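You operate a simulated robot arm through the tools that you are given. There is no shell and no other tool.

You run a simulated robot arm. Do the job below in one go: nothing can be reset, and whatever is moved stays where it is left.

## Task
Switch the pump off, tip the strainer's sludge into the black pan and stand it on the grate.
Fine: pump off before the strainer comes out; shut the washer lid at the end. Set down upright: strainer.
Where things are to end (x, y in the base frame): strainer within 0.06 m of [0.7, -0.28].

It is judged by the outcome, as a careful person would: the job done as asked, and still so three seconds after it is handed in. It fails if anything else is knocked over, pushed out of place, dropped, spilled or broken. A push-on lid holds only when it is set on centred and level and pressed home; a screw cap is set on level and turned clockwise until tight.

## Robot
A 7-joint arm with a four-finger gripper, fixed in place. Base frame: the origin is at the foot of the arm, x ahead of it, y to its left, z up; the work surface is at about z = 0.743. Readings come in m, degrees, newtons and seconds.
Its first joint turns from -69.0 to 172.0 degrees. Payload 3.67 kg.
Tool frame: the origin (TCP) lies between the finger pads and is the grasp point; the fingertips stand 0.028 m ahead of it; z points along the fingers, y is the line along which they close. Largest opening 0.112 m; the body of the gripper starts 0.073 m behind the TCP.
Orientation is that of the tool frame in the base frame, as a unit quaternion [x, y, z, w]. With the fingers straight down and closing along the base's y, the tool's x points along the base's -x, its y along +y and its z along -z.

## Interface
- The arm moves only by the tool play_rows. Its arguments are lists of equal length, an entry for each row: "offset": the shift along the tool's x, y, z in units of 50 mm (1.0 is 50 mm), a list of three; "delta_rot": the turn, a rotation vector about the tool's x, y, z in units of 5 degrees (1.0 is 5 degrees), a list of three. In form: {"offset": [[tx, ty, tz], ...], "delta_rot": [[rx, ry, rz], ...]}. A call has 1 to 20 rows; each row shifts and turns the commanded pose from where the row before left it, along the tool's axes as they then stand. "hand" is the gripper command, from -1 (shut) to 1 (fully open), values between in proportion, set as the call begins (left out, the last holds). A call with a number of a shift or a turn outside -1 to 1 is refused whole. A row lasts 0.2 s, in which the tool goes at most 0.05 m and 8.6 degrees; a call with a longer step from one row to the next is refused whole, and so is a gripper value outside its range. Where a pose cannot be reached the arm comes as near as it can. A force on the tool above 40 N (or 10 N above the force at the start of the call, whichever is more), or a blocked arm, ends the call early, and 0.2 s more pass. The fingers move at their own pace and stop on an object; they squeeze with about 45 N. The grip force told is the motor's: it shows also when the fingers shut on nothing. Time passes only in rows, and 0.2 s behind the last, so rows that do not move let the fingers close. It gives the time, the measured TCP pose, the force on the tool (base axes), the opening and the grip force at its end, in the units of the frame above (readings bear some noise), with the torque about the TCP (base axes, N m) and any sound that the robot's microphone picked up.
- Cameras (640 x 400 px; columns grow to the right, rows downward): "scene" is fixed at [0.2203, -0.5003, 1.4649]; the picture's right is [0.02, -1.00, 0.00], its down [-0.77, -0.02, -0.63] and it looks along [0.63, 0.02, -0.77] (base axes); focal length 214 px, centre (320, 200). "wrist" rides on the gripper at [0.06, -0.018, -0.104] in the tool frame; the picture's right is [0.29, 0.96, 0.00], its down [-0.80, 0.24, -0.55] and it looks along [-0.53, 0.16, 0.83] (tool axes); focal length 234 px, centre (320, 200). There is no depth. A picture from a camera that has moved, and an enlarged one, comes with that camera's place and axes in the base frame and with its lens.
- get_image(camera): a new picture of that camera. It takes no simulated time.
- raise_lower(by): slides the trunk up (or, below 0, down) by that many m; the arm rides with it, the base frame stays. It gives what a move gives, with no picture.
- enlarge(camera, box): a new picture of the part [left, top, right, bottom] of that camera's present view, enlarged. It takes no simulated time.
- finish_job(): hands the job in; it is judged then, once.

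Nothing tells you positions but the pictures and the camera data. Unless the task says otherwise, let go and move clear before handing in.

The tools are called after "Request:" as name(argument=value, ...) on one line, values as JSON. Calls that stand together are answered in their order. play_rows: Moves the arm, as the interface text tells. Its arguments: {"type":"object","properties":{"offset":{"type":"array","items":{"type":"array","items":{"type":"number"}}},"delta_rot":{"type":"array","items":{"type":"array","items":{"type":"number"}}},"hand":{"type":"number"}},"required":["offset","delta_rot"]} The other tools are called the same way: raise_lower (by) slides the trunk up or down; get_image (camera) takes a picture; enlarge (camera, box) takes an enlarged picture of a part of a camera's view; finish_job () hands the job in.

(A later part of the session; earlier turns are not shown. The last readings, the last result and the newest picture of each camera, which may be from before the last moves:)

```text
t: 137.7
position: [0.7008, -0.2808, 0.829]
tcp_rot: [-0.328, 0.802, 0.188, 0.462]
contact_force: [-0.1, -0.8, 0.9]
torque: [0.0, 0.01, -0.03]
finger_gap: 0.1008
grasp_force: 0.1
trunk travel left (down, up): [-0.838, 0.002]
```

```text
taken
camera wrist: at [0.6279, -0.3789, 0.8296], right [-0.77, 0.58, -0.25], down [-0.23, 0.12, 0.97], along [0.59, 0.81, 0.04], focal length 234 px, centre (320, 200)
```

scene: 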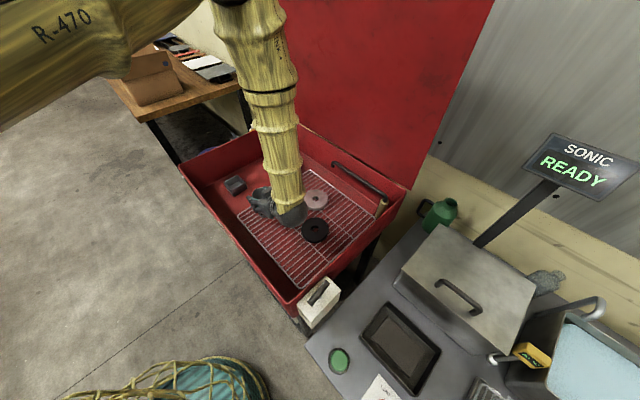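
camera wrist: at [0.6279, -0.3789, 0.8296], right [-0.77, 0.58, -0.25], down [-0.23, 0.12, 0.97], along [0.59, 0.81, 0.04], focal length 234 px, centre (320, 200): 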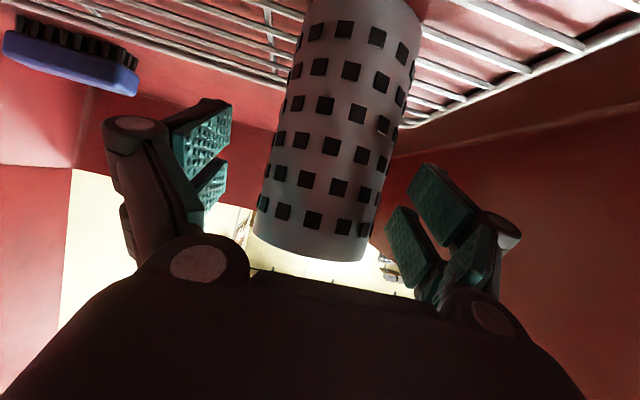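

It stands on its own. I'll back out along the tool axis and then rise.

Request:
play_rows(offset=[[0, 0, -0.3], [0, 0, -0.5], [0, 0, -0.6], [0, 0, -0.6], [0, 0, -0.6], [0, 0, 0], [0, 0, 0]], delta_rot=[[0, 0, 0], [0, 0, 0], [0, 0, 0], [0, 0, 0], [0, 0, 0], [0, 0, 0], [0, 0, 0]])

Request:
get_image(camera="wrist")

Request:
get_image(camera="scene")

```text
t: 139.3
position: [0.6205, -0.3621, 0.8947]
tcp_rot: [-0.328, 0.802, 0.188, 0.462]
contact_force: [-0.1, 0.0, -0.7]
torque: [-0.01, 0.0, -0.01]
finger_gap: 0.1007
grasp_force: 0.0
trunk travel left (down, up): [-0.838, 0.002]
```

```text
taken
camera wrist: at [0.5472, -0.4596, 0.8968], right [-0.77, 0.58, -0.25], down [-0.23, 0.12, 0.97], along [0.59, 0.81, 0.04], focal length 234 px, centre (320, 200)
```

wrist: 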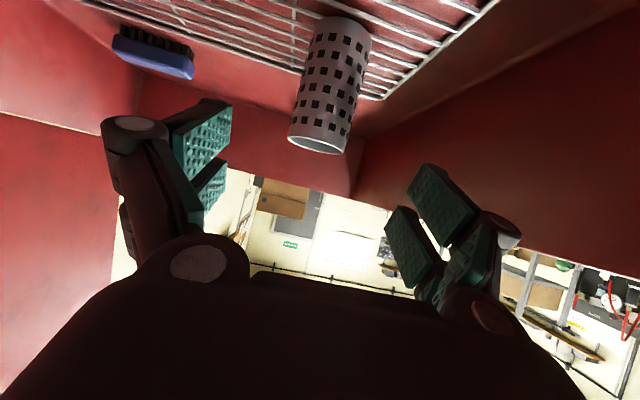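

```text
taken
```

scene: 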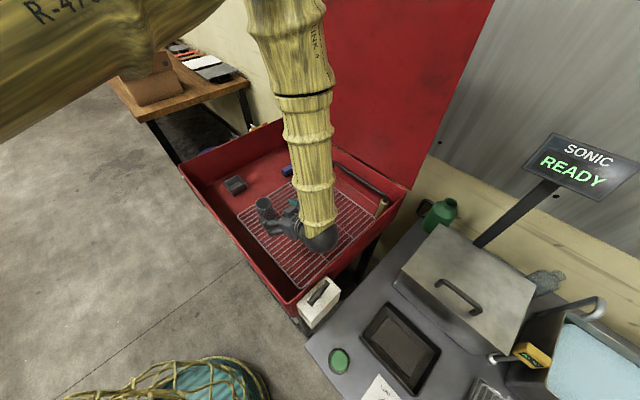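

The strainer stands upright on the grate at about (0.70, -0.28). Next I'll rise clear and turn the tool straight down with the fingers closing across the lid's thickness.

Request:
play_rows(offset=[[-0.4, 0, -0.23], [-0.65, 0, -0.375], [-0.65, 0, -0.375], [-0.65, 0, -0.375], [-0.65, 0, -0.375], [-0.65, 0, -0.375], [-0.65, 0, -0.375], [-0.65, 0, -0.375], [-0.4, 0, -0.23], [0, 0, 0]], delta_rot=[[0, 0, 0], [0, 0, 0], [0, 0, 0], [0, 0, 0], [0, 0, 0], [0, 0, 0], [0, 0, 0], [0, 0, 0], [0, 0, 0], [0, 0, 0]])

Request:
play_rows(offset=[[0, 0, 0], [0, 0, 0], [0, 0, 0], [0, 0, 0], [0, 0, 0], [0, 0, 0], [0, 0, 0], [0, 0, 0], [0, 0, 0], [0, 0, 0], [0, 0, 0], [0, 0, 0], [0, 0, 0], [0, 0, 0]], delta_rot=[[0, 1, 0], [0, 1, 0], [0, 1, 0], [0, 1, 0], [0, 1, 0], [0, 1, 0], [0, 1, 0], [0, 1, 0], [0, 1, 0], [0, 1, 0], [0, 1, 0], [0, 1, 0], [0, 0, 0], [0, 0, 0]])

Request:
get_image(camera="scene")

Request:
get_image(camera="wrist")

```text
t: 141.5
position: [0.6201, -0.3593, 1.2026]
tcp_rot: [-0.328, 0.802, 0.189, 0.462]
contact_force: [0.0, 0.3, -0.2]
torque: [0.03, 0.01, -0.01]
finger_gap: 0.1005
grasp_force: 0.1
trunk travel left (down, up): [-0.838, 0.002]
```

```text
t: 144.7
position: [0.6053, -0.3819, 1.1785]
tcp_rot: [-0.348, 0.937, 0.032, -0.003]
contact_force: [-0.2, 0.4, -0.5]
torque: [0.05, -0.01, 0.0]
finger_gap: 0.1006
grasp_force: 0.1
trunk travel left (down, up): [-0.838, 0.002]
stopped in row 14: the arm was blocked; the commanded pose is now the measured one
```

```text
taken
```

scene: 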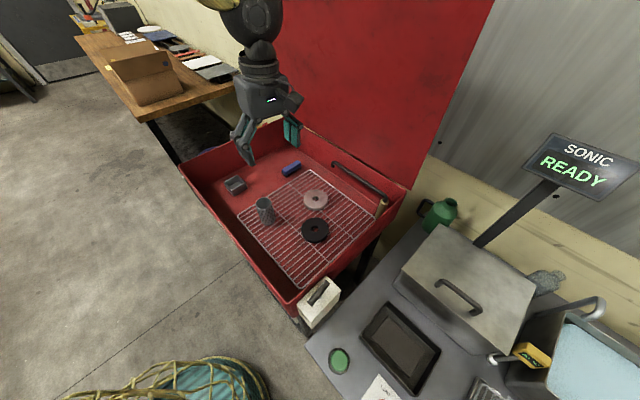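

```text
taken
camera wrist: at [0.5742, -0.442, 1.2809], right [-0.84, 0.54, 0.05], down [0.46, 0.67, 0.58], along [0.27, 0.51, -0.81], focal length 234 px, centre (320, 200)
```

wrist: 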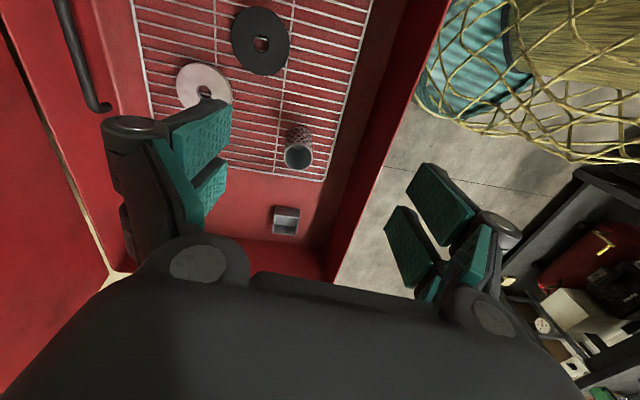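

The arm reported a block near a wrist-straight posture (forearm pointing straight down), with no force on the tool; the strainer is untouched. I'll let it settle and then move outward, away from that posture.

Request:
play_rows(offset=[[0, 0, 0], [0, 0, 0]], delta_rot=[[0, 0, 0], [0, 0, 0]])

Request:
play_rows(offset=[[0.09, -0.31, 0], [0.18, -0.62, 0], [0.18, -0.62, 0], [0.18, -0.62, 0], [0.18, -0.62, 0], [0, 0, 0], [0, 0, 0]], delta_rot=[[0, 0, 0], [0, 0, 0], [0, 0, 0], [0, 0, 0], [0, 0, 0], [0, 0, 0], [0, 0, 0]])

Request:
get_image(camera="scene")

```text
t: 145.3
position: [0.6046, -0.3823, 1.1785]
tcp_rot: [-0.348, 0.937, 0.031, -0.003]
contact_force: [0.0, 0.0, -0.2]
torque: [0.0, -0.03, 0.0]
finger_gap: 0.101
grasp_force: 0.0
trunk travel left (down, up): [-0.838, 0.002]
```

```text
t: 146.9
position: [0.6682, -0.5124, 1.1708]
tcp_rot: [-0.35, 0.936, 0.03, -0.004]
contact_force: [1.2, -0.3, -0.2]
torque: [0.02, 0.02, -0.01]
finger_gap: 0.1008
grasp_force: 0.1
trunk travel left (down, up): [-0.838, 0.002]
```

```text
taken
```

scene: 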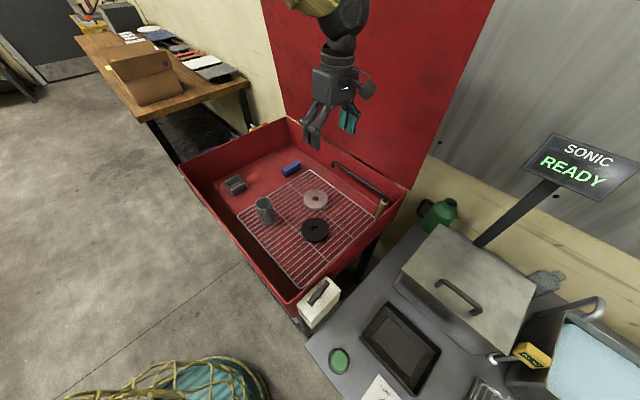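

Now I'll straighten the tool exactly (pointing down, fingers closing along the lid's normal) and rise to above the lid's top edge, staying in front of it.

Request:
play_rows(offset=[[0, 0, 0], [0, 0, -0.6], [0, 0, -0.8], [0, 0, -0.8], [0, 0, -0.8], [0, 0, -0.8], [0, 0, -0.8], [0, 0, -0.8], [0, 0, -0.8], [0, 0, -0.6], [0, 0, 0], [0, 0, 0]], delta_rot=[[0.67, 0.18, -0.8], [0, 0, 0], [0, 0, 0], [0, 0, 0], [0, 0, 0], [0, 0, 0], [0, 0, 0], [0, 0, 0], [0, 0, 0], [0, 0, 0], [0, 0, 0], [0, 0, 0]])

Request:
get_image(camera="wrist")

Request:
get_image(camera="scene")

```text
t: 149.5
position: [0.6659, -0.5103, 1.5105]
tcp_rot: [-0.383, 0.924, -0.001, 0.0]
contact_force: [-1.6, 0.2, 0.2]
torque: [-0.04, 0.0, 0.01]
finger_gap: 0.1008
grasp_force: 0.1
trunk travel left (down, up): [-0.838, 0.002]
```

```text
taken
camera wrist: at [0.636, -0.5669, 1.6154], right [-0.88, 0.47, 0.0], down [0.39, 0.73, 0.55], along [0.26, 0.49, -0.83], focal length 234 px, centre (320, 200)
```

wrist: 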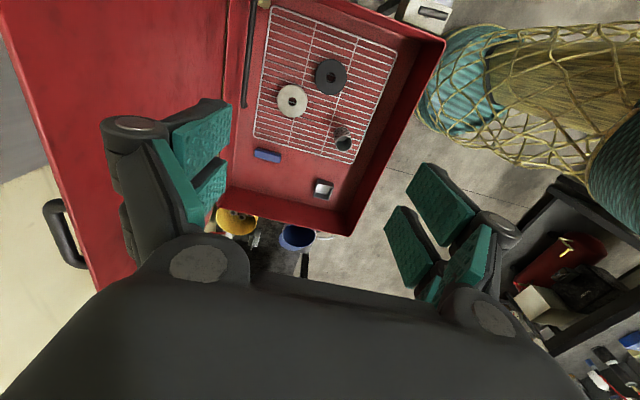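

```text
taken
```

scene: 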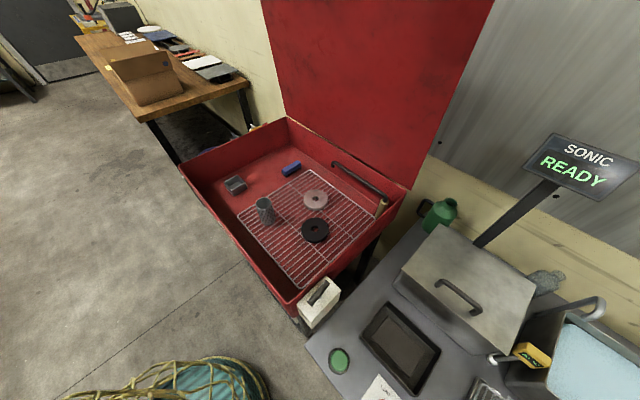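

The lid's top edge reads n≈1.045–1.065 at z≈1.42, with its handle further left (outside face). I'll move out above the edge at a spot clear of the handle.

Request:
play_rows(offset=[[0, -0.5, 0], [0, -0.75, 0], [0, -0.75, 0], [0, -0.75, 0], [0, -0.75, 0], [0, -0.75, 0], [0, -0.21, 0], [0, 0, 0], [0, 0, 0]], delta_rot=[[0, 0, 0], [0, 0, 0], [0, 0, 0], [0, 0, 0], [0, 0, 0], [0, 0, 0], [0, 0, 0], [0, 0, 0], [0, 0, 0]])

Request:
get_image(camera="wrist")

```text
t: 151.5
position: [0.8237, -0.6711, 1.5114]
tcp_rot: [-0.383, 0.924, 0.0, 0.0]
contact_force: [0.1, -0.2, -0.3]
torque: [0.0, 0.01, -0.02]
finger_gap: 0.1006
grasp_force: 0.0
trunk travel left (down, up): [-0.838, 0.002]
```

```text
taken
camera wrist: at [0.7936, -0.7274, 1.6167], right [-0.88, 0.47, 0.0], down [0.39, 0.73, 0.55], along [0.26, 0.49, -0.83], focal length 234 px, centre (320, 200)
```

wrist: 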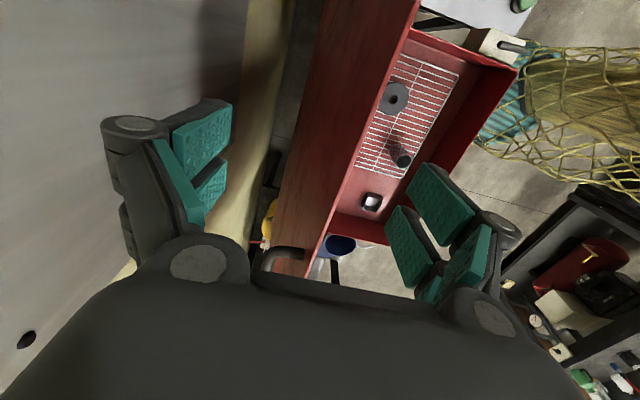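

From here the lid leans slightly inward: top edge spans n≈1.029–1.043 at z≈1.44. I'll centre the open fingers over it and lower them to straddle the edge.

Request:
play_rows(offset=[[0, 0.4, 0], [0, 0, 0], [0, 0, 0.39], [0, 0, 0.39], [0, 0, 0.39], [0, 0, 0.35], [0, 0, 0], [0, 0, 0]], delta_rot=[[0, 0, 0], [0, 0, 0], [0, 0, 0], [0, 0, 0], [0, 0, 0], [0, 0, 0], [0, 0, 0], [0, 0, 0]])

Request:
get_image(camera="wrist")

Request:
get_image(camera="scene")

```text
t: 153.3
position: [0.8117, -0.6575, 1.4365]
tcp_rot: [-0.383, 0.924, -0.001, 0.001]
contact_force: [-0.8, 0.4, 0.8]
torque: [0.01, 0.01, 0.0]
finger_gap: 0.1009
grasp_force: 0.1
trunk travel left (down, up): [-0.838, 0.002]
```

```text
taken
camera wrist: at [0.7814, -0.7131, 1.5401], right [-0.88, 0.47, 0.0], down [0.39, 0.73, 0.55], along [0.26, 0.49, -0.83], focal length 234 px, centre (320, 200)
```

wrist: 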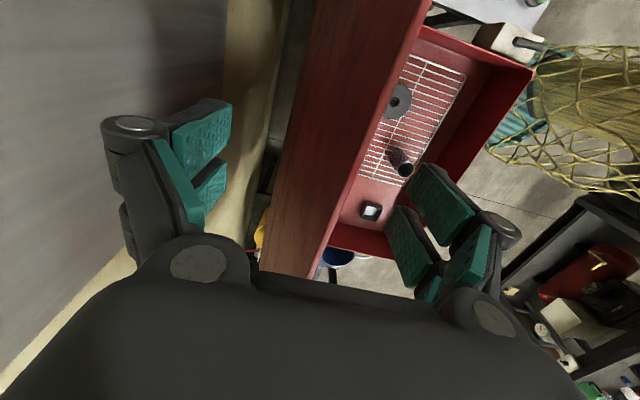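

```text
taken
```

scene: 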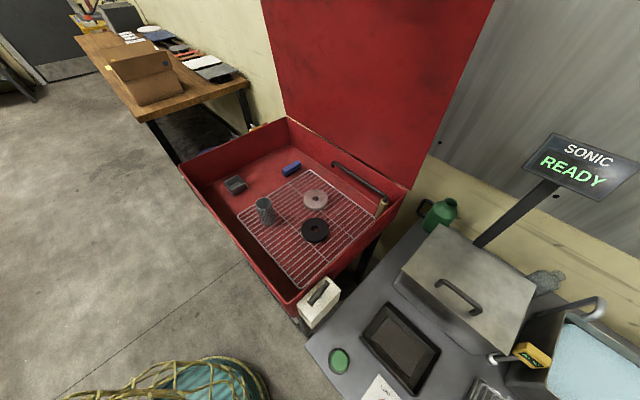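

The lid edge is between the fingers. I'll narrow the gap to about 50 mm and begin drawing the lid forward along its arc, turning the tool with it, a few degrees at a time.

Request:
play_rows(offset=[[0, 0, 0], [0, 0, 0], [0, 0, 0]], delta_rot=[[0, 0, 0], [0, 0, 0], [0, 0, 0]], hand=-0.1)

Request:
play_rows(offset=[[0, 0.35, 0.01], [0, 0.45, 0.012], [0, 0.5, 0.014], [0, 0.5, 0.014], [0, 0, 0]], delta_rot=[[0.4, 0, 0], [0.5, 0, 0], [0.56, 0, 0], [0.56, 0, 0], [0, 0, 0]])

Request:
get_image(camera="wrist")

Request:
get_image(camera="scene")

```text
t: 154.1
position: [0.8106, -0.6559, 1.4355]
tcp_rot: [-0.382, 0.924, -0.001, 0.0]
contact_force: [-0.8, 0.5, -0.6]
torque: [-0.03, 0.0, 0.0]
finger_gap: 0.0505
grasp_force: 0.1
trunk travel left (down, up): [-0.838, 0.002]
```

```text
t: 155.3
position: [0.749, -0.5945, 1.4272]
tcp_rot: [-0.38, 0.921, -0.082, 0.034]
contact_force: [0.2, -0.4, -0.3]
torque: [0.03, 0.0, 0.01]
finger_gap: 0.0502
grasp_force: 0.0
trunk travel left (down, up): [-0.838, 0.002]
```

```text
taken
camera wrist: at [0.7056, -0.6372, 1.5333], right [-0.87, 0.46, -0.17], down [0.33, 0.8, 0.5], along [0.37, 0.38, -0.85], focal length 234 px, centre (320, 200)
```

wrist: 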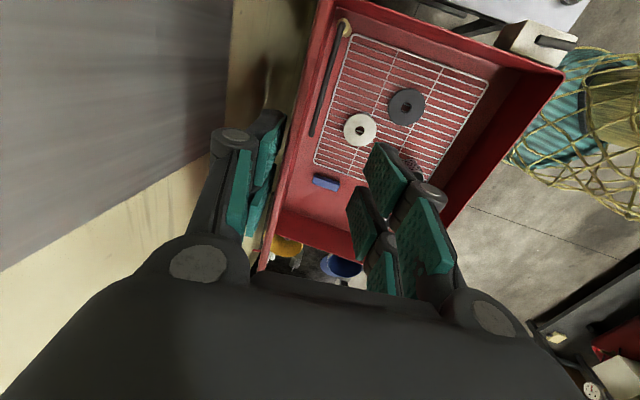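

```text
taken
```

scene: 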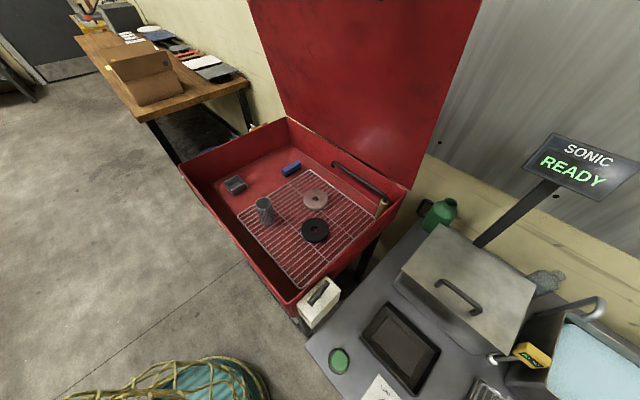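

The lid is coming forward with the fingers and almost no force. Continuing along the arc.

Request:
play_rows(offset=[[0, 0.4, 0.01], [0, 0.537, 0.014], [0, 0.537, 0.014], [0, 0.537, 0.014], [0, 0.537, 0.014], [0, 0, 0]], delta_rot=[[0.45, 0, 0], [0.6, 0, 0], [0.6, 0, 0], [0.6, 0, 0], [0.6, 0, 0], [0, 0, 0]])

Request:
get_image(camera="wrist")

Request:
get_image(camera="scene")

```text
t: 156.4
position: [0.6629, -0.543, 1.3225]
tcp_rot: [-0.369, 0.917, -0.152, 0.006]
contact_force: [-19.1, 35.2, 65.4]
torque: [-0.27, -1.83, 0.97]
finger_gap: 0.0506
grasp_force: 0.0
trunk travel left (down, up): [-0.838, 0.002]
stopped in row 5: the force on the tool passed its limit at 170 N (the readings are from after the stop); the commanded pose is now the measured one
```

```text
taken
camera wrist: at [0.6177, -0.5691, 1.4329], right [-0.86, 0.46, -0.24], down [0.35, 0.86, 0.38], along [0.38, 0.24, -0.89], focal length 234 px, centre (320, 200)
```

wrist: 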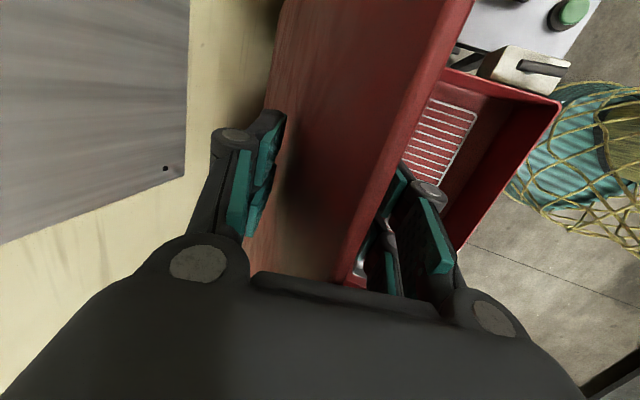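

```text
taken
```

scene: 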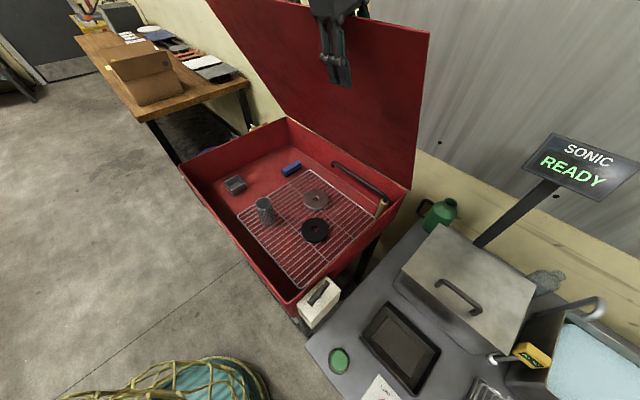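

The palm has run down against the lid's edge and the arm stopped on high force; the lid now stands around 60° from closed. I'll check whether the force has relaxed and then back off along the tool axis.

Request:
play_rows(offset=[[0, 0, -0.2], [0, 0, -0.3], [0, 0, 0]], delta_rot=[[0, 0, 0], [0, 0, 0], [0, 0, 0]])

Request:
get_image(camera="wrist")

Request:
get_image(camera="scene")

```text
t: 157.2
position: [0.6535, -0.548, 1.3281]
tcp_rot: [-0.361, 0.922, -0.141, -0.001]
contact_force: [-0.7, 1.5, -0.5]
torque: [-0.06, 0.05, 0.02]
finger_gap: 0.0507
grasp_force: 0.0
trunk travel left (down, up): [-0.838, 0.002]
```

```text
taken
camera wrist: at [0.6105, -0.5757, 1.44], right [-0.85, 0.48, -0.22], down [0.37, 0.84, 0.39], along [0.37, 0.25, -0.9], focal length 234 px, centre (320, 200)
```

wrist: 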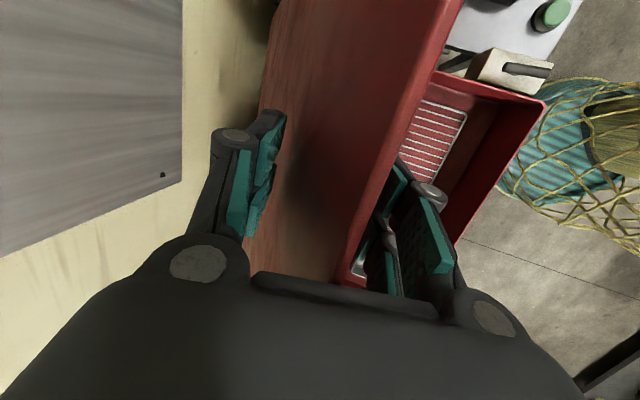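

```text
taken
```

scene: 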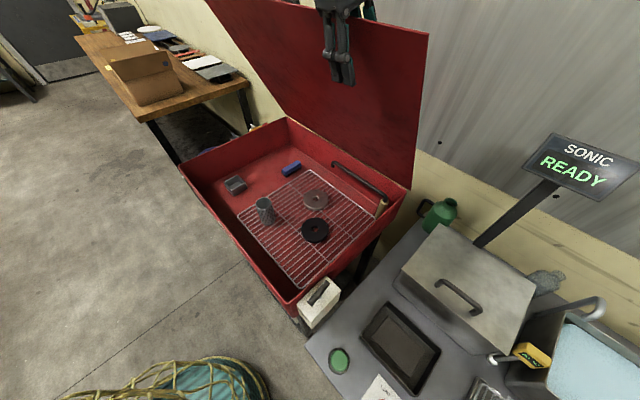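

Force is back to nearly zero. Before letting go of the lid I want to know whether it holds itself, so I'll read the force at rest a couple of times.

Request:
play_rows(offset=[[0, 0, 0]], delta_rot=[[0, 0, 0]])

Request:
play_rows(offset=[[0, 0, 0]], delta_rot=[[0, 0, 0]])

Request:
play_rows(offset=[[0, -0.06, 0], [0, 0, 0]], delta_rot=[[0, 0, 0], [0, 0, 0]])

Request:
enlarge(camera="scene", box=[200, 0, 440, 200])

```text
t: 157.6
position: [0.6518, -0.552, 1.33]
tcp_rot: [-0.361, 0.922, -0.14, 0.004]
contact_force: [-0.7, 0.3, -1.1]
torque: [-0.03, -0.02, 0.01]
finger_gap: 0.0503
grasp_force: 0.1
trunk travel left (down, up): [-0.838, 0.002]
```

```text
t: 158.0
position: [0.6524, -0.553, 1.3306]
tcp_rot: [-0.361, 0.922, -0.139, 0.003]
contact_force: [1.0, 0.6, -0.4]
torque: [0.03, 0.01, 0.01]
finger_gap: 0.0504
grasp_force: 0.1
trunk travel left (down, up): [-0.838, 0.002]
```

```text
t: 158.6
position: [0.6555, -0.5537, 1.3324]
tcp_rot: [-0.362, 0.922, -0.141, 0.006]
contact_force: [0.0, -1.1, -1.0]
torque: [0.02, 0.02, -0.03]
finger_gap: 0.0503
grasp_force: 0.0
trunk travel left (down, up): [-0.838, 0.002]
```

```text
2.00 times, centred on (320, 100) of scene
camera zoom: at [0.2203, -0.5003, 1.4649], right [0.02, -1.0, 0.0], down [-0.77, -0.02, -0.63], along [0.63, 0.02, -0.77], focal length 429 px, centre (320, 400)
```

zoom: 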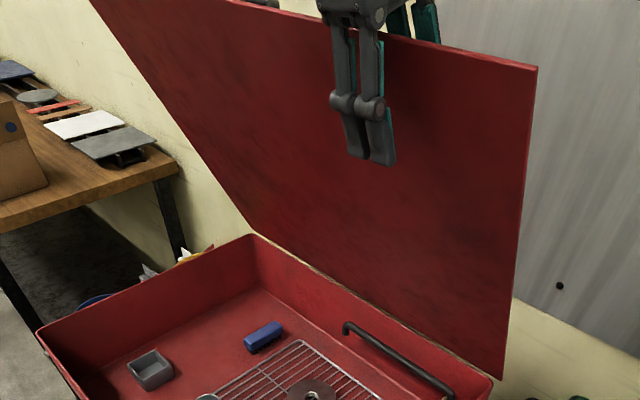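

The lid holds itself where left. I'll withdraw the fingers upward along the lid's plane.

Request:
play_rows(offset=[[0.03, 0.06, -0.25], [0.055, 0.113, -0.45], [0.055, 0.113, -0.45], [0.055, 0.113, -0.45], [0.055, 0.113, -0.45], [0.055, 0.113, -0.45], [0.055, 0.113, -0.45], [0, 0, 0], [0, 0, 0]], delta_rot=[[0, 0, 0], [0, 0, 0], [0, 0, 0], [0, 0, 0], [0, 0, 0], [0, 0, 0], [0, 0, 0], [0, 0, 0], [0, 0, 0]])

Request:
get_image(camera="wrist")

Request:
get_image(camera="scene")

```text
t: 159.3
position: [0.6249, -0.5413, 1.3083]
tcp_rot: [-0.365, 0.921, -0.124, -0.057]
contact_force: [-11.0, 13.2, 38.5]
torque: [-0.14, -1.9, 0.83]
finger_gap: 0.0565
grasp_force: 5.6
trunk travel left (down, up): [-0.838, 0.002]
stopped in row 3: the force on the tool passed its limit at 51 N (the readings are from after the stop); the commanded pose is now the measured one
```

```text
taken
camera wrist: at [0.5955, -0.5667, 1.4252], right [-0.87, 0.48, -0.12], down [0.42, 0.84, 0.33], along [0.26, 0.24, -0.94], focal length 234 px, centre (320, 200)
```

wrist: 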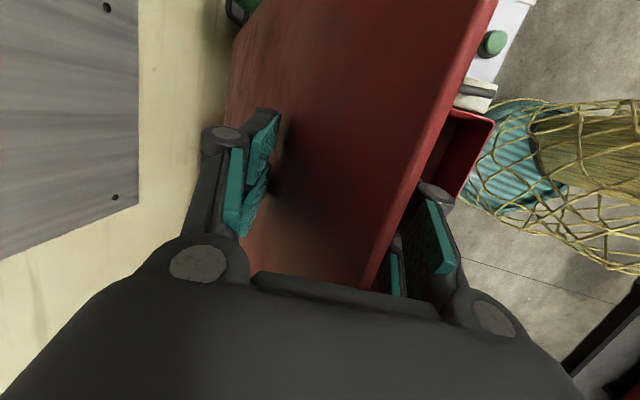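

```text
taken
```

scene: 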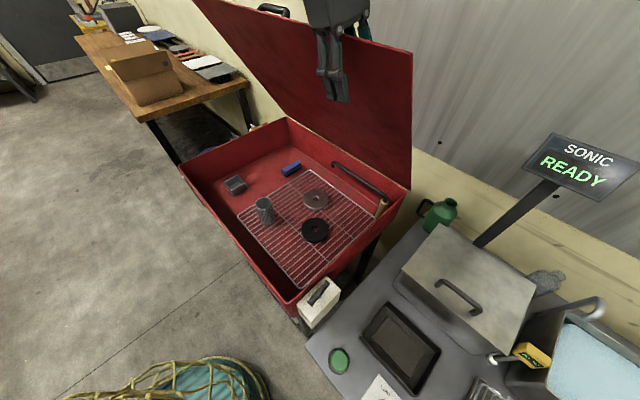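

The arm is near a wrist singularity here and drifted the wrong way, pressing on the lid's edge. I'll open the fingers for slack and try very small upward steps.

Request:
play_rows(offset=[[0, 0, 0], [0, 0, -0.05], [0, 0, -0.05], [0, 0, 0]], delta_rot=[[0, 0, 0], [0, 0, 0], [0, 0, 0], [0, 0, 0]], hand=1)

Request:
get_image(camera="scene")

```text
t: 160.3
position: [0.6247, -0.5419, 1.3092]
tcp_rot: [-0.363, 0.922, -0.119, -0.057]
contact_force: [-9.0, 23.4, 20.5]
torque: [-0.69, -0.85, 0.62]
finger_gap: 0.1119
grasp_force: 0.0
trunk travel left (down, up): [-0.838, 0.002]
```

```text
taken
```

scene: 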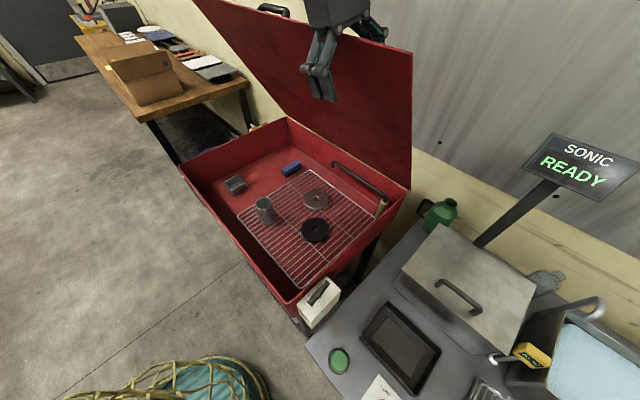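

Request:
play_rows(offset=[[0, 0, -0.15], [0, 0, -0.2], [0, 0, -0.2], [0, 0, 0]], delta_rot=[[0, 0, 0], [0, 0, 0], [0, 0, 0], [0, 0, 0]])

Request:
get_image(camera="scene")

Request:
get_image(camera="wrist")

```text
t: 161.3
position: [0.6212, -0.5469, 1.3196]
tcp_rot: [-0.357, 0.925, -0.11, -0.068]
contact_force: [-0.3, 0.1, 1.0]
torque: [0.01, 0.0, -0.03]
finger_gap: 0.1123
grasp_force: 0.0
trunk travel left (down, up): [-0.838, 0.002]
```

```text
taken
```

scene: 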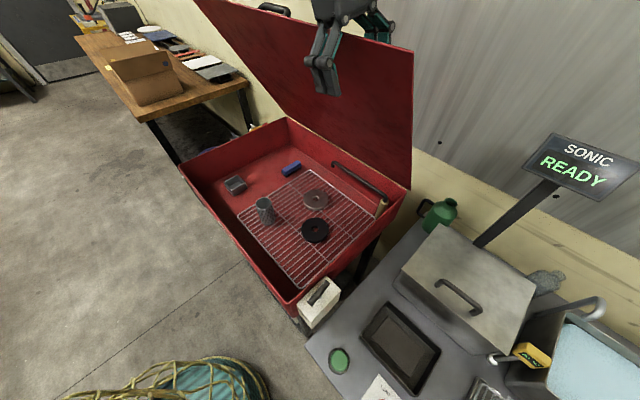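

```text
taken
camera wrist: at [0.594, -0.5746, 1.4353], right [-0.86, 0.5, -0.09], down [0.45, 0.83, 0.34], along [0.24, 0.25, -0.94], focal length 234 px, centre (320, 200)
```

wrist: 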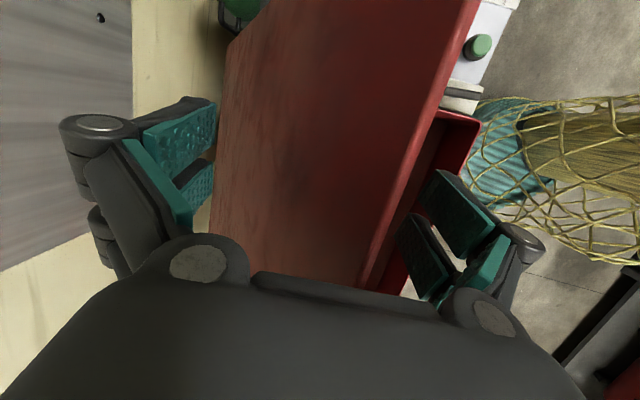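

Free of contact and moving up now. I'll keep going in small steps.

Request:
play_rows(offset=[[0, 0, -0.2], [0, 0, -0.25], [0, 0, -0.25], [0, 0, -0.25], [0, 0, 0], [0, 0, 0]], delta_rot=[[0, 0, 0], [0, 0, 0], [0, 0, 0], [0, 0, 0], [0, 0, 0], [0, 0, 0]])

Request:
get_image(camera="scene")

```text
t: 162.9
position: [0.6183, -0.5353, 1.3101]
tcp_rot: [-0.36, 0.921, -0.091, -0.113]
contact_force: [0.2, 10.4, 6.8]
torque: [-0.36, -0.11, 0.2]
finger_gap: 0.112
grasp_force: 0.0
trunk travel left (down, up): [-0.838, 0.002]
stopped in row 6: the arm was blocked; the commanded pose is now the measured one
```

```text
taken
```

scene: 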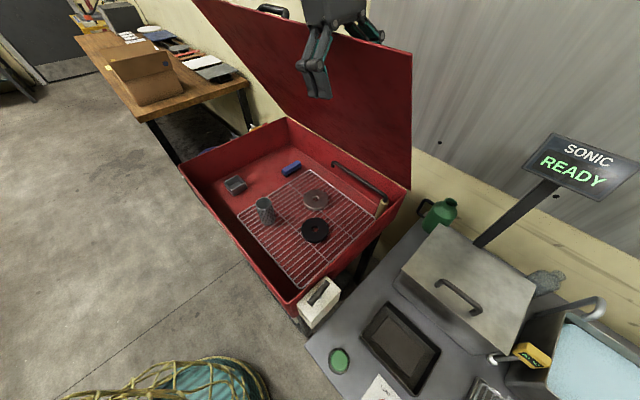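

Something upstream of the wrist keeps the arm from moving up here (no force at the tool). I'll slide sideways along the lid's edge towards its right end instead, so that the fingers come off the lid there.

Request:
play_rows(offset=[[0.19, 0, 0.055], [0.38, 0, 0.11], [0.38, 0, 0.11], [0, 0, 0]], delta_rot=[[0, 0, 0], [0, 0, 0], [0, 0, 0], [0, 0, 0]])

Request:
get_image(camera="scene")

Request:
get_image(camera="wrist")

```text
t: 163.9
position: [0.5852, -0.5708, 1.3114]
tcp_rot: [-0.362, 0.921, -0.093, -0.113]
contact_force: [0.3, 0.8, 0.3]
torque: [-0.01, 0.04, -0.02]
finger_gap: 0.1118
grasp_force: 0.0
trunk travel left (down, up): [-0.838, 0.002]
```

```text
taken
```

scene: 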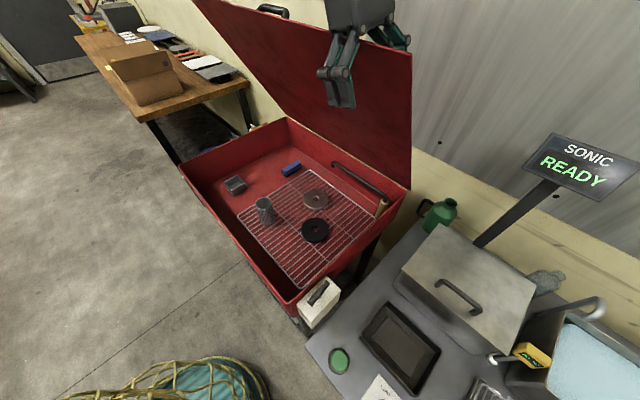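

```text
taken
camera wrist: at [0.5688, -0.5955, 1.4304], right [-0.86, 0.5, -0.01], down [0.48, 0.83, 0.29], along [0.15, 0.25, -0.96], focal length 234 px, centre (320, 200)
```

wrist: 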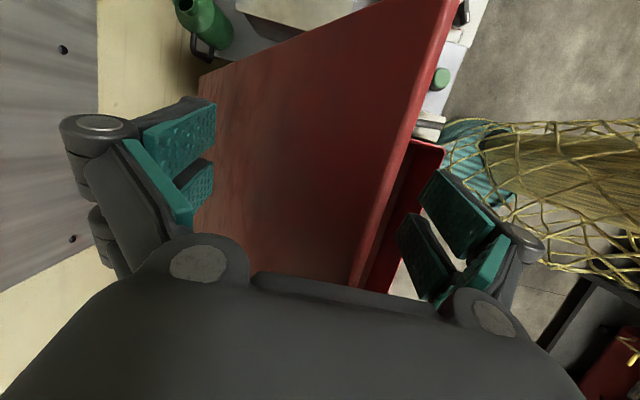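

That works. Continue sliding to the right until the hand is past the lid's end.

Request:
play_rows(offset=[[0.38, 0, 0.11], [0.45, 0, 0.13], [0.45, 0, 0.13], [0.45, 0, 0.13], [0.45, 0, 0.13], [0.45, 0, 0.13], [0.45, 0, 0.13], [0.3, 0, 0.09], [0, 0, 0], [0, 0, 0]], delta_rot=[[0, 0, 0], [0, 0, 0], [0, 0, 0], [0, 0, 0], [0, 0, 0], [0, 0, 0], [0, 0, 0], [0, 0, 0], [0, 0, 0], [0, 0, 0]])

Request:
get_image(camera="scene")

Request:
get_image(camera="wrist")

```text
t: 166.1
position: [0.457, -0.6919, 1.3094]
tcp_rot: [-0.362, 0.921, -0.092, -0.113]
contact_force: [0.2, -0.7, -0.6]
torque: [-0.01, 0.01, 0.01]
finger_gap: 0.112
grasp_force: 0.1
trunk travel left (down, up): [-0.838, 0.002]
```

```text
taken
```

scene: 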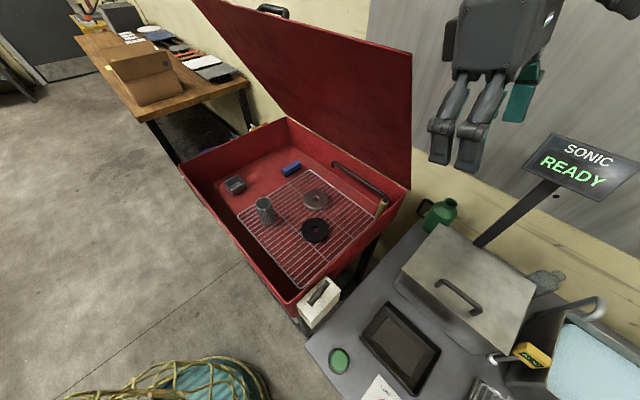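

```text
taken
camera wrist: at [0.4407, -0.7181, 1.4278], right [-0.86, 0.51, 0.0], down [0.48, 0.83, 0.29], along [0.15, 0.25, -0.96], focal length 234 px, centre (320, 200)
```

wrist: 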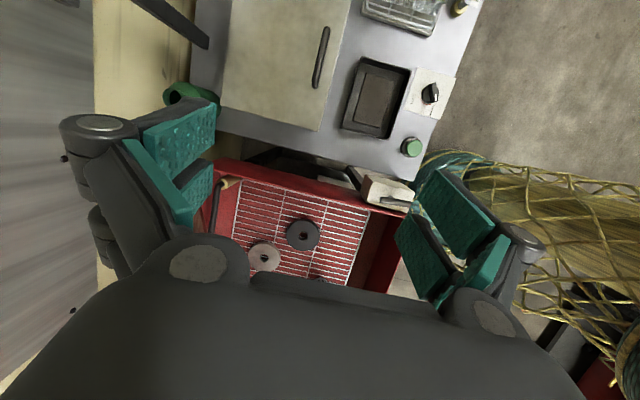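

The hand is clear of the lid, which holds at about 58°. I'll rise here, then lower the trunk in steps so that the arm works from a better posture for pressing the lid down from outside.

Request:
play_rows(offset=[[0.11, -0.035, -0.38], [0.2, -0.06, -0.7], [0.2, -0.06, -0.7], [0.2, -0.06, -0.7], [0.2, -0.06, -0.7], [0, 0, 0], [0, 0, 0]], delta_rot=[[0, 0, 0], [0, 0, 0], [0, 0, 0], [0, 0, 0], [0, 0, 0], [0, 0, 0], [0, 0, 0]], hand=-1)

Request:
get_image(camera="wrist")

```text
t: 167.7
position: [0.4542, -0.6897, 1.4765]
tcp_rot: [-0.362, 0.921, -0.092, -0.113]
contact_force: [-0.2, -0.3, -0.9]
torque: [-0.01, -0.02, 0.02]
finger_gap: 0.0
grasp_force: 35.4
trunk travel left (down, up): [-0.838, 0.002]
```

```text
taken
camera wrist: at [0.4377, -0.7168, 1.595], right [-0.86, 0.51, 0.0], down [0.48, 0.83, 0.29], along [0.15, 0.25, -0.96], focal length 234 px, centre (320, 200)
```

wrist: 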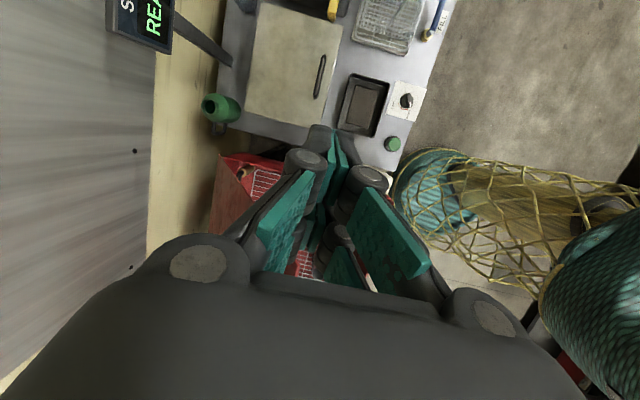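

Moving freely here. I'll straighten the tool to vertical, then lower the trunk by 25 cm.

Request:
play_rows(offset=[[0, 0, 0], [0, 0, 0], [0, 0, 0], [0, 0, 0], [0, 0, 0], [0, 0, 0]], delta_rot=[[-0.24, -0.8, -0.105], [-0.24, -0.8, -0.105], [-0.24, -0.8, -0.105], [-0.24, -0.8, -0.105], [0, 0, 0], [0, 0, 0]])

Request:
raise_lower(by=-0.25)

Request:
get_image(camera="scene")

```text
t: 169.1
position: [0.4535, -0.6923, 1.4776]
tcp_rot: [-0.382, 0.924, 0.0, 0.0]
contact_force: [-0.5, -0.2, -0.2]
torque: [0.02, -0.04, 0.01]
finger_gap: 0.0
grasp_force: 35.7
trunk travel left (down, up): [-0.838, 0.002]
```

```text
t: 171.7
position: [0.4546, -0.6898, 1.2257]
tcp_rot: [-0.382, 0.924, 0.0, -0.001]
contact_force: [0.4, -0.1, -0.2]
torque: [0.0, -0.02, -0.02]
finger_gap: 0.0004
grasp_force: 36.0
trunk travel left (down, up): [-0.588, 0.252]
```

```text
taken
```

scene: 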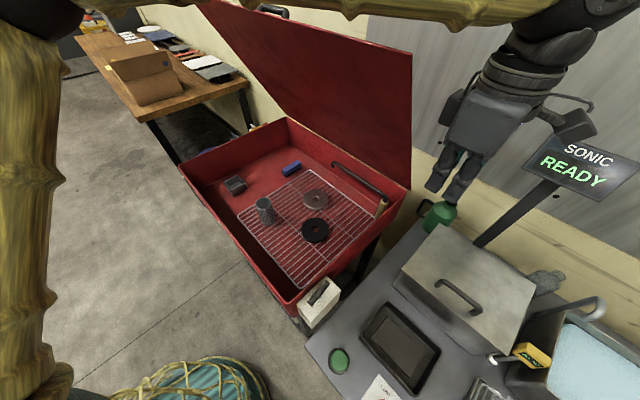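

The posture is better conditioned now. I'll go out to the outer side beside the lid's right end, a bit higher, then slide in over the lid's outer face.

Request:
play_rows(offset=[[0, -0.4, -0.4], [0, -0.6, -0.6], [0, -0.6, -0.6], [0, -0.6, -0.6], [0, -0.2, -0.2], [0, 0, 0], [0, 0, 0]], delta_rot=[[0, 0, 0], [0, 0, 0], [0, 0, 0], [0, 0, 0], [0, 0, 0], [0, 0, 0], [0, 0, 0]])

Request:
get_image(camera="wrist")

Request:
get_image(camera="scene")

```text
t: 173.3
position: [0.5417, -0.7792, 1.3464]
tcp_rot: [-0.382, 0.924, 0.0, 0.0]
contact_force: [-0.3, 0.4, -0.1]
torque: [-0.03, -0.03, -0.01]
finger_gap: 0.0
grasp_force: 36.0
trunk travel left (down, up): [-0.588, 0.252]
```

```text
taken
camera wrist: at [0.5118, -0.8346, 1.4514], right [-0.88, 0.47, 0.0], down [0.39, 0.73, 0.55], along [0.26, 0.49, -0.83], focal length 234 px, centre (320, 200)
```

wrist: 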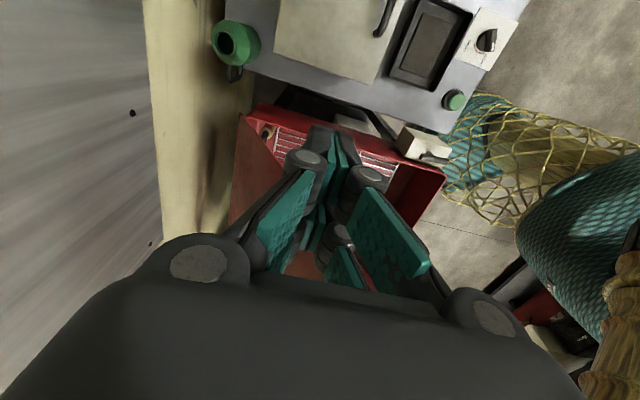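

```text
taken
```

scene: 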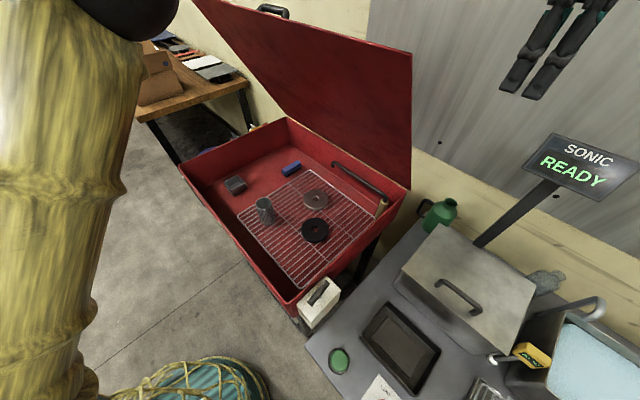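

Clear. Sliding in over the outer face of the lid.

Request:
play_rows(offset=[[-0.4, 0, 0], [-0.7, 0, 0], [-0.7, 0, 0], [-0.7, 0, 0], [-0.7, 0, 0], [-0.7, 0, 0], [-0.7, 0, 0], [-0.7, 0, 0], [-0.7, 0, 0], [0, 0, 0], [0, 0, 0]], delta_rot=[[0, 0, 0], [0, 0, 0], [0, 0, 0], [0, 0, 0], [0, 0, 0], [0, 0, 0], [0, 0, 0], [0, 0, 0], [0, 0, 0], [0, 0, 0], [0, 0, 0]])

Request:
get_image(camera="wrist")

Request:
get_image(camera="scene")

```text
t: 175.7
position: [0.7518, -0.5631, 1.3438]
tcp_rot: [-0.382, 0.924, -0.001, -0.001]
contact_force: [0.2, 0.0, 0.2]
torque: [-0.02, 0.0, -0.02]
finger_gap: 0.0002
grasp_force: 35.7
trunk travel left (down, up): [-0.588, 0.252]
```

```text
taken
camera wrist: at [0.7212, -0.6194, 1.4494], right [-0.88, 0.47, 0.0], down [0.39, 0.73, 0.55], along [0.26, 0.49, -0.83], focal length 234 px, centre (320, 200)
```

wrist: 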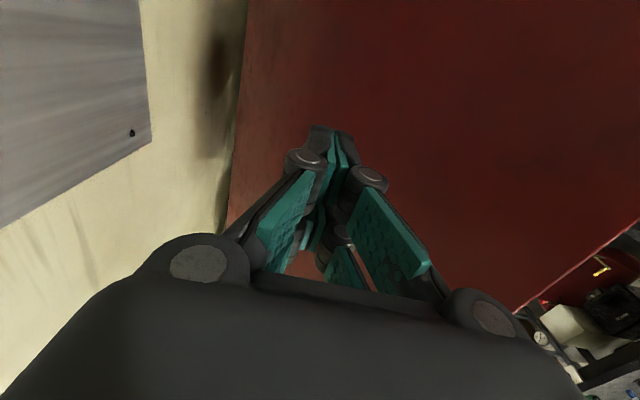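

```text
taken
```

scene: 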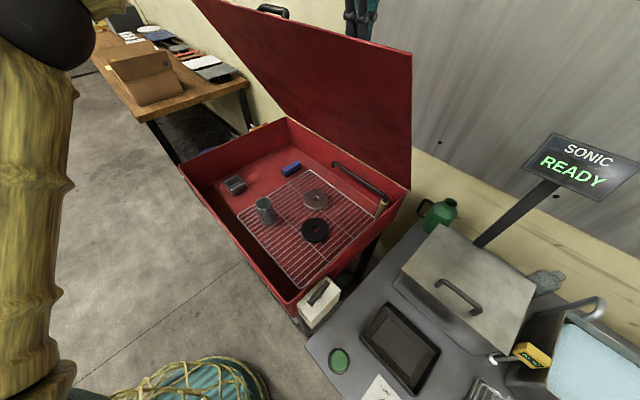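

The closed fingers are behind the lid's outer face. I'll push forward until contact and follow the lid's closing arc.

Request:
play_rows(offset=[[0, 0.3, 0], [0, 0.42, 0], [0, 0.42, 0], [0, 0.42, 0], [0, 0.2, 0.05], [0, 0.348, 0.24], [0, 0.348, 0.24], [0, 0.348, 0.24], [0, 0, 0]], delta_rot=[[0, 0, 0], [0, 0, 0], [0, 0, 0], [0, 0, 0], [0, 0, 0], [0, 0, 0], [0, 0, 0], [0, 0, 0], [0, 0, 0]])

Request:
get_image(camera="scene")

Request:
get_image(camera="wrist")

```text
t: 177.7
position: [0.6636, -0.4796, 1.2018]
tcp_rot: [-0.366, 0.927, 0.041, -0.076]
contact_force: [-0.9, 1.7, 1.0]
torque: [-0.07, -0.05, 0.04]
finger_gap: 0.0002
grasp_force: 35.5
trunk travel left (down, up): [-0.588, 0.252]
stopped in row 9: the arm was blocked; the commanded pose is now the measured one
```

```text
taken
```

scene: 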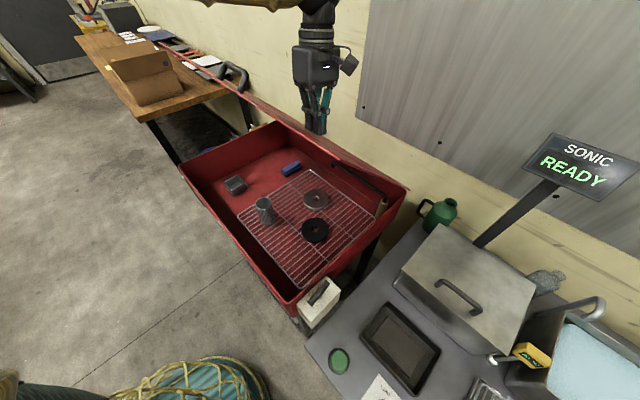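

```text
taken
camera wrist: at [0.6502, -0.5365, 1.3097], right [-0.85, 0.5, 0.16], down [0.51, 0.71, 0.49], along [0.13, 0.5, -0.86], focal length 234 px, centre (320, 200)
```

wrist: 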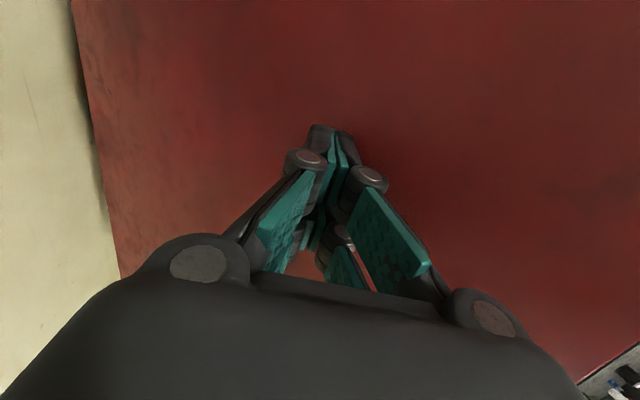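

The lid has come down to about 40°, though the arm again deviated from the command and reports a block. I'll continue with small steps along the closing arc from here and watch.

Request:
play_rows(offset=[[-0.026, 0.23, 0.326], [-0.026, 0.23, 0.326], [0, 0, 0]], delta_rot=[[0, 0, 0], [0, 0, 0], [0, 0, 0]])

Request:
get_image(camera="scene")

```text
t: 178.7
position: [0.6353, -0.4859, 1.1599]
tcp_rot: [-0.35, 0.932, 0.061, -0.07]
contact_force: [0.8, 0.2, -0.6]
torque: [0.01, 0.02, 0.01]
finger_gap: 0.0
grasp_force: 35.9
trunk travel left (down, up): [-0.588, 0.252]
stopped in row 3: the arm was blocked; the commanded pose is now the measured one
```

```text
taken
```

scene: 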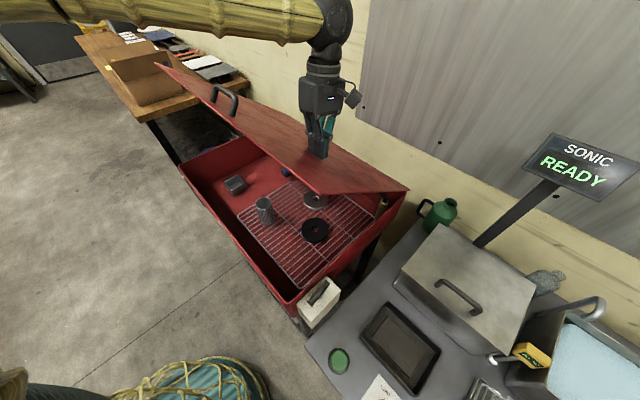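

Now I understand the block: with the elbow on the left, the forearm was crossing in front of the lid. The lid has passed below it, at roughly 36° from closed, and the whole arm is above it. I'll keep pressing down along the arc.

Request:
play_rows(offset=[[-0.017, 0.137, 0.353], [-0.017, 0.137, 0.353], [-0.017, 0.137, 0.353], [0, 0, 0]], delta_rot=[[0, 0, 0], [0, 0, 0], [0, 0, 0], [0, 0, 0]])

Request:
get_image(camera="scene")

```text
t: 179.7
position: [0.6078, -0.477, 1.1003]
tcp_rot: [-0.339, 0.935, 0.069, -0.072]
contact_force: [0.4, -0.6, 1.2]
torque: [0.06, -0.02, -0.01]
finger_gap: 0.0002
grasp_force: 36.3
trunk travel left (down, up): [-0.588, 0.252]
```

```text
taken
```

scene: 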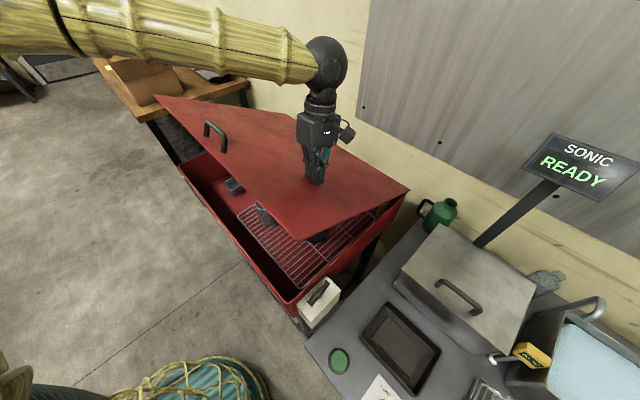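

Very good: the lid is at about 23° and the strainer is still standing inside. Continuing down.

Request:
play_rows(offset=[[-0.019, 0.104, 0.346], [-0.019, 0.104, 0.346], [-0.019, 0.104, 0.346], [-0.019, 0.104, 0.346], [0, 0, 0]], delta_rot=[[0, 0, 0], [0, 0, 0], [0, 0, 0], [0, 0, 0], [0, 0, 0]])

Request:
get_image(camera="scene")

```text
t: 181.1
position: [0.5775, -0.4544, 1.0108]
tcp_rot: [-0.336, 0.933, 0.079, -0.097]
contact_force: [1.3, 0.8, -0.3]
torque: [0.01, -0.01, -0.04]
finger_gap: 0.0
grasp_force: 35.9
trunk travel left (down, up): [-0.588, 0.252]
stopped in row 5: the arm was blocked; the commanded pose is now the measured one
```

```text
taken
```

scene: 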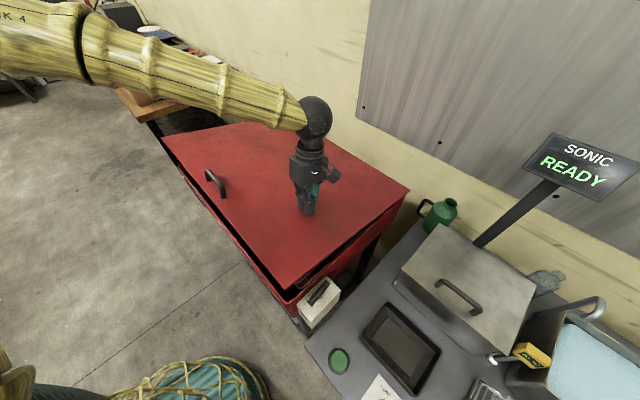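

Nearly shut, about 6° left. A few more small presses straight down.

Request:
play_rows(offset=[[-0.03, -0.05, 0.25], [-0.03, -0.05, 0.25], [0, 0, 0]], delta_rot=[[0, 0, 0], [0, 0, 0], [0, 0, 0]])

Request:
enlarge(camera="scene", box=[150, 110, 430, 320])

```text
t: 181.9
position: [0.5788, -0.4532, 0.9881]
tcp_rot: [-0.338, 0.933, 0.076, -0.096]
contact_force: [0.5, -0.6, 0.3]
torque: [0.03, -0.01, 0.01]
finger_gap: 0.0
grasp_force: 35.5
trunk travel left (down, up): [-0.588, 0.252]
```

```text
1.90 times, centred on (290, 215) of scene
camera zoom: at [0.2203, -0.5003, 1.4649], right [0.02, -1.0, 0.0], down [-0.77, -0.02, -0.63], along [0.63, 0.02, -0.77], focal length 408 px, centre (377, 171)
```

zoom: 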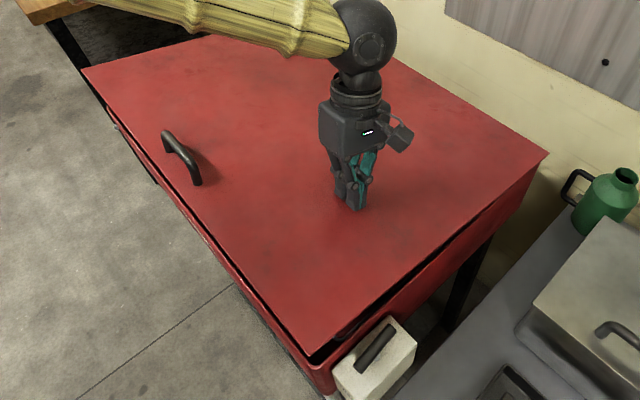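

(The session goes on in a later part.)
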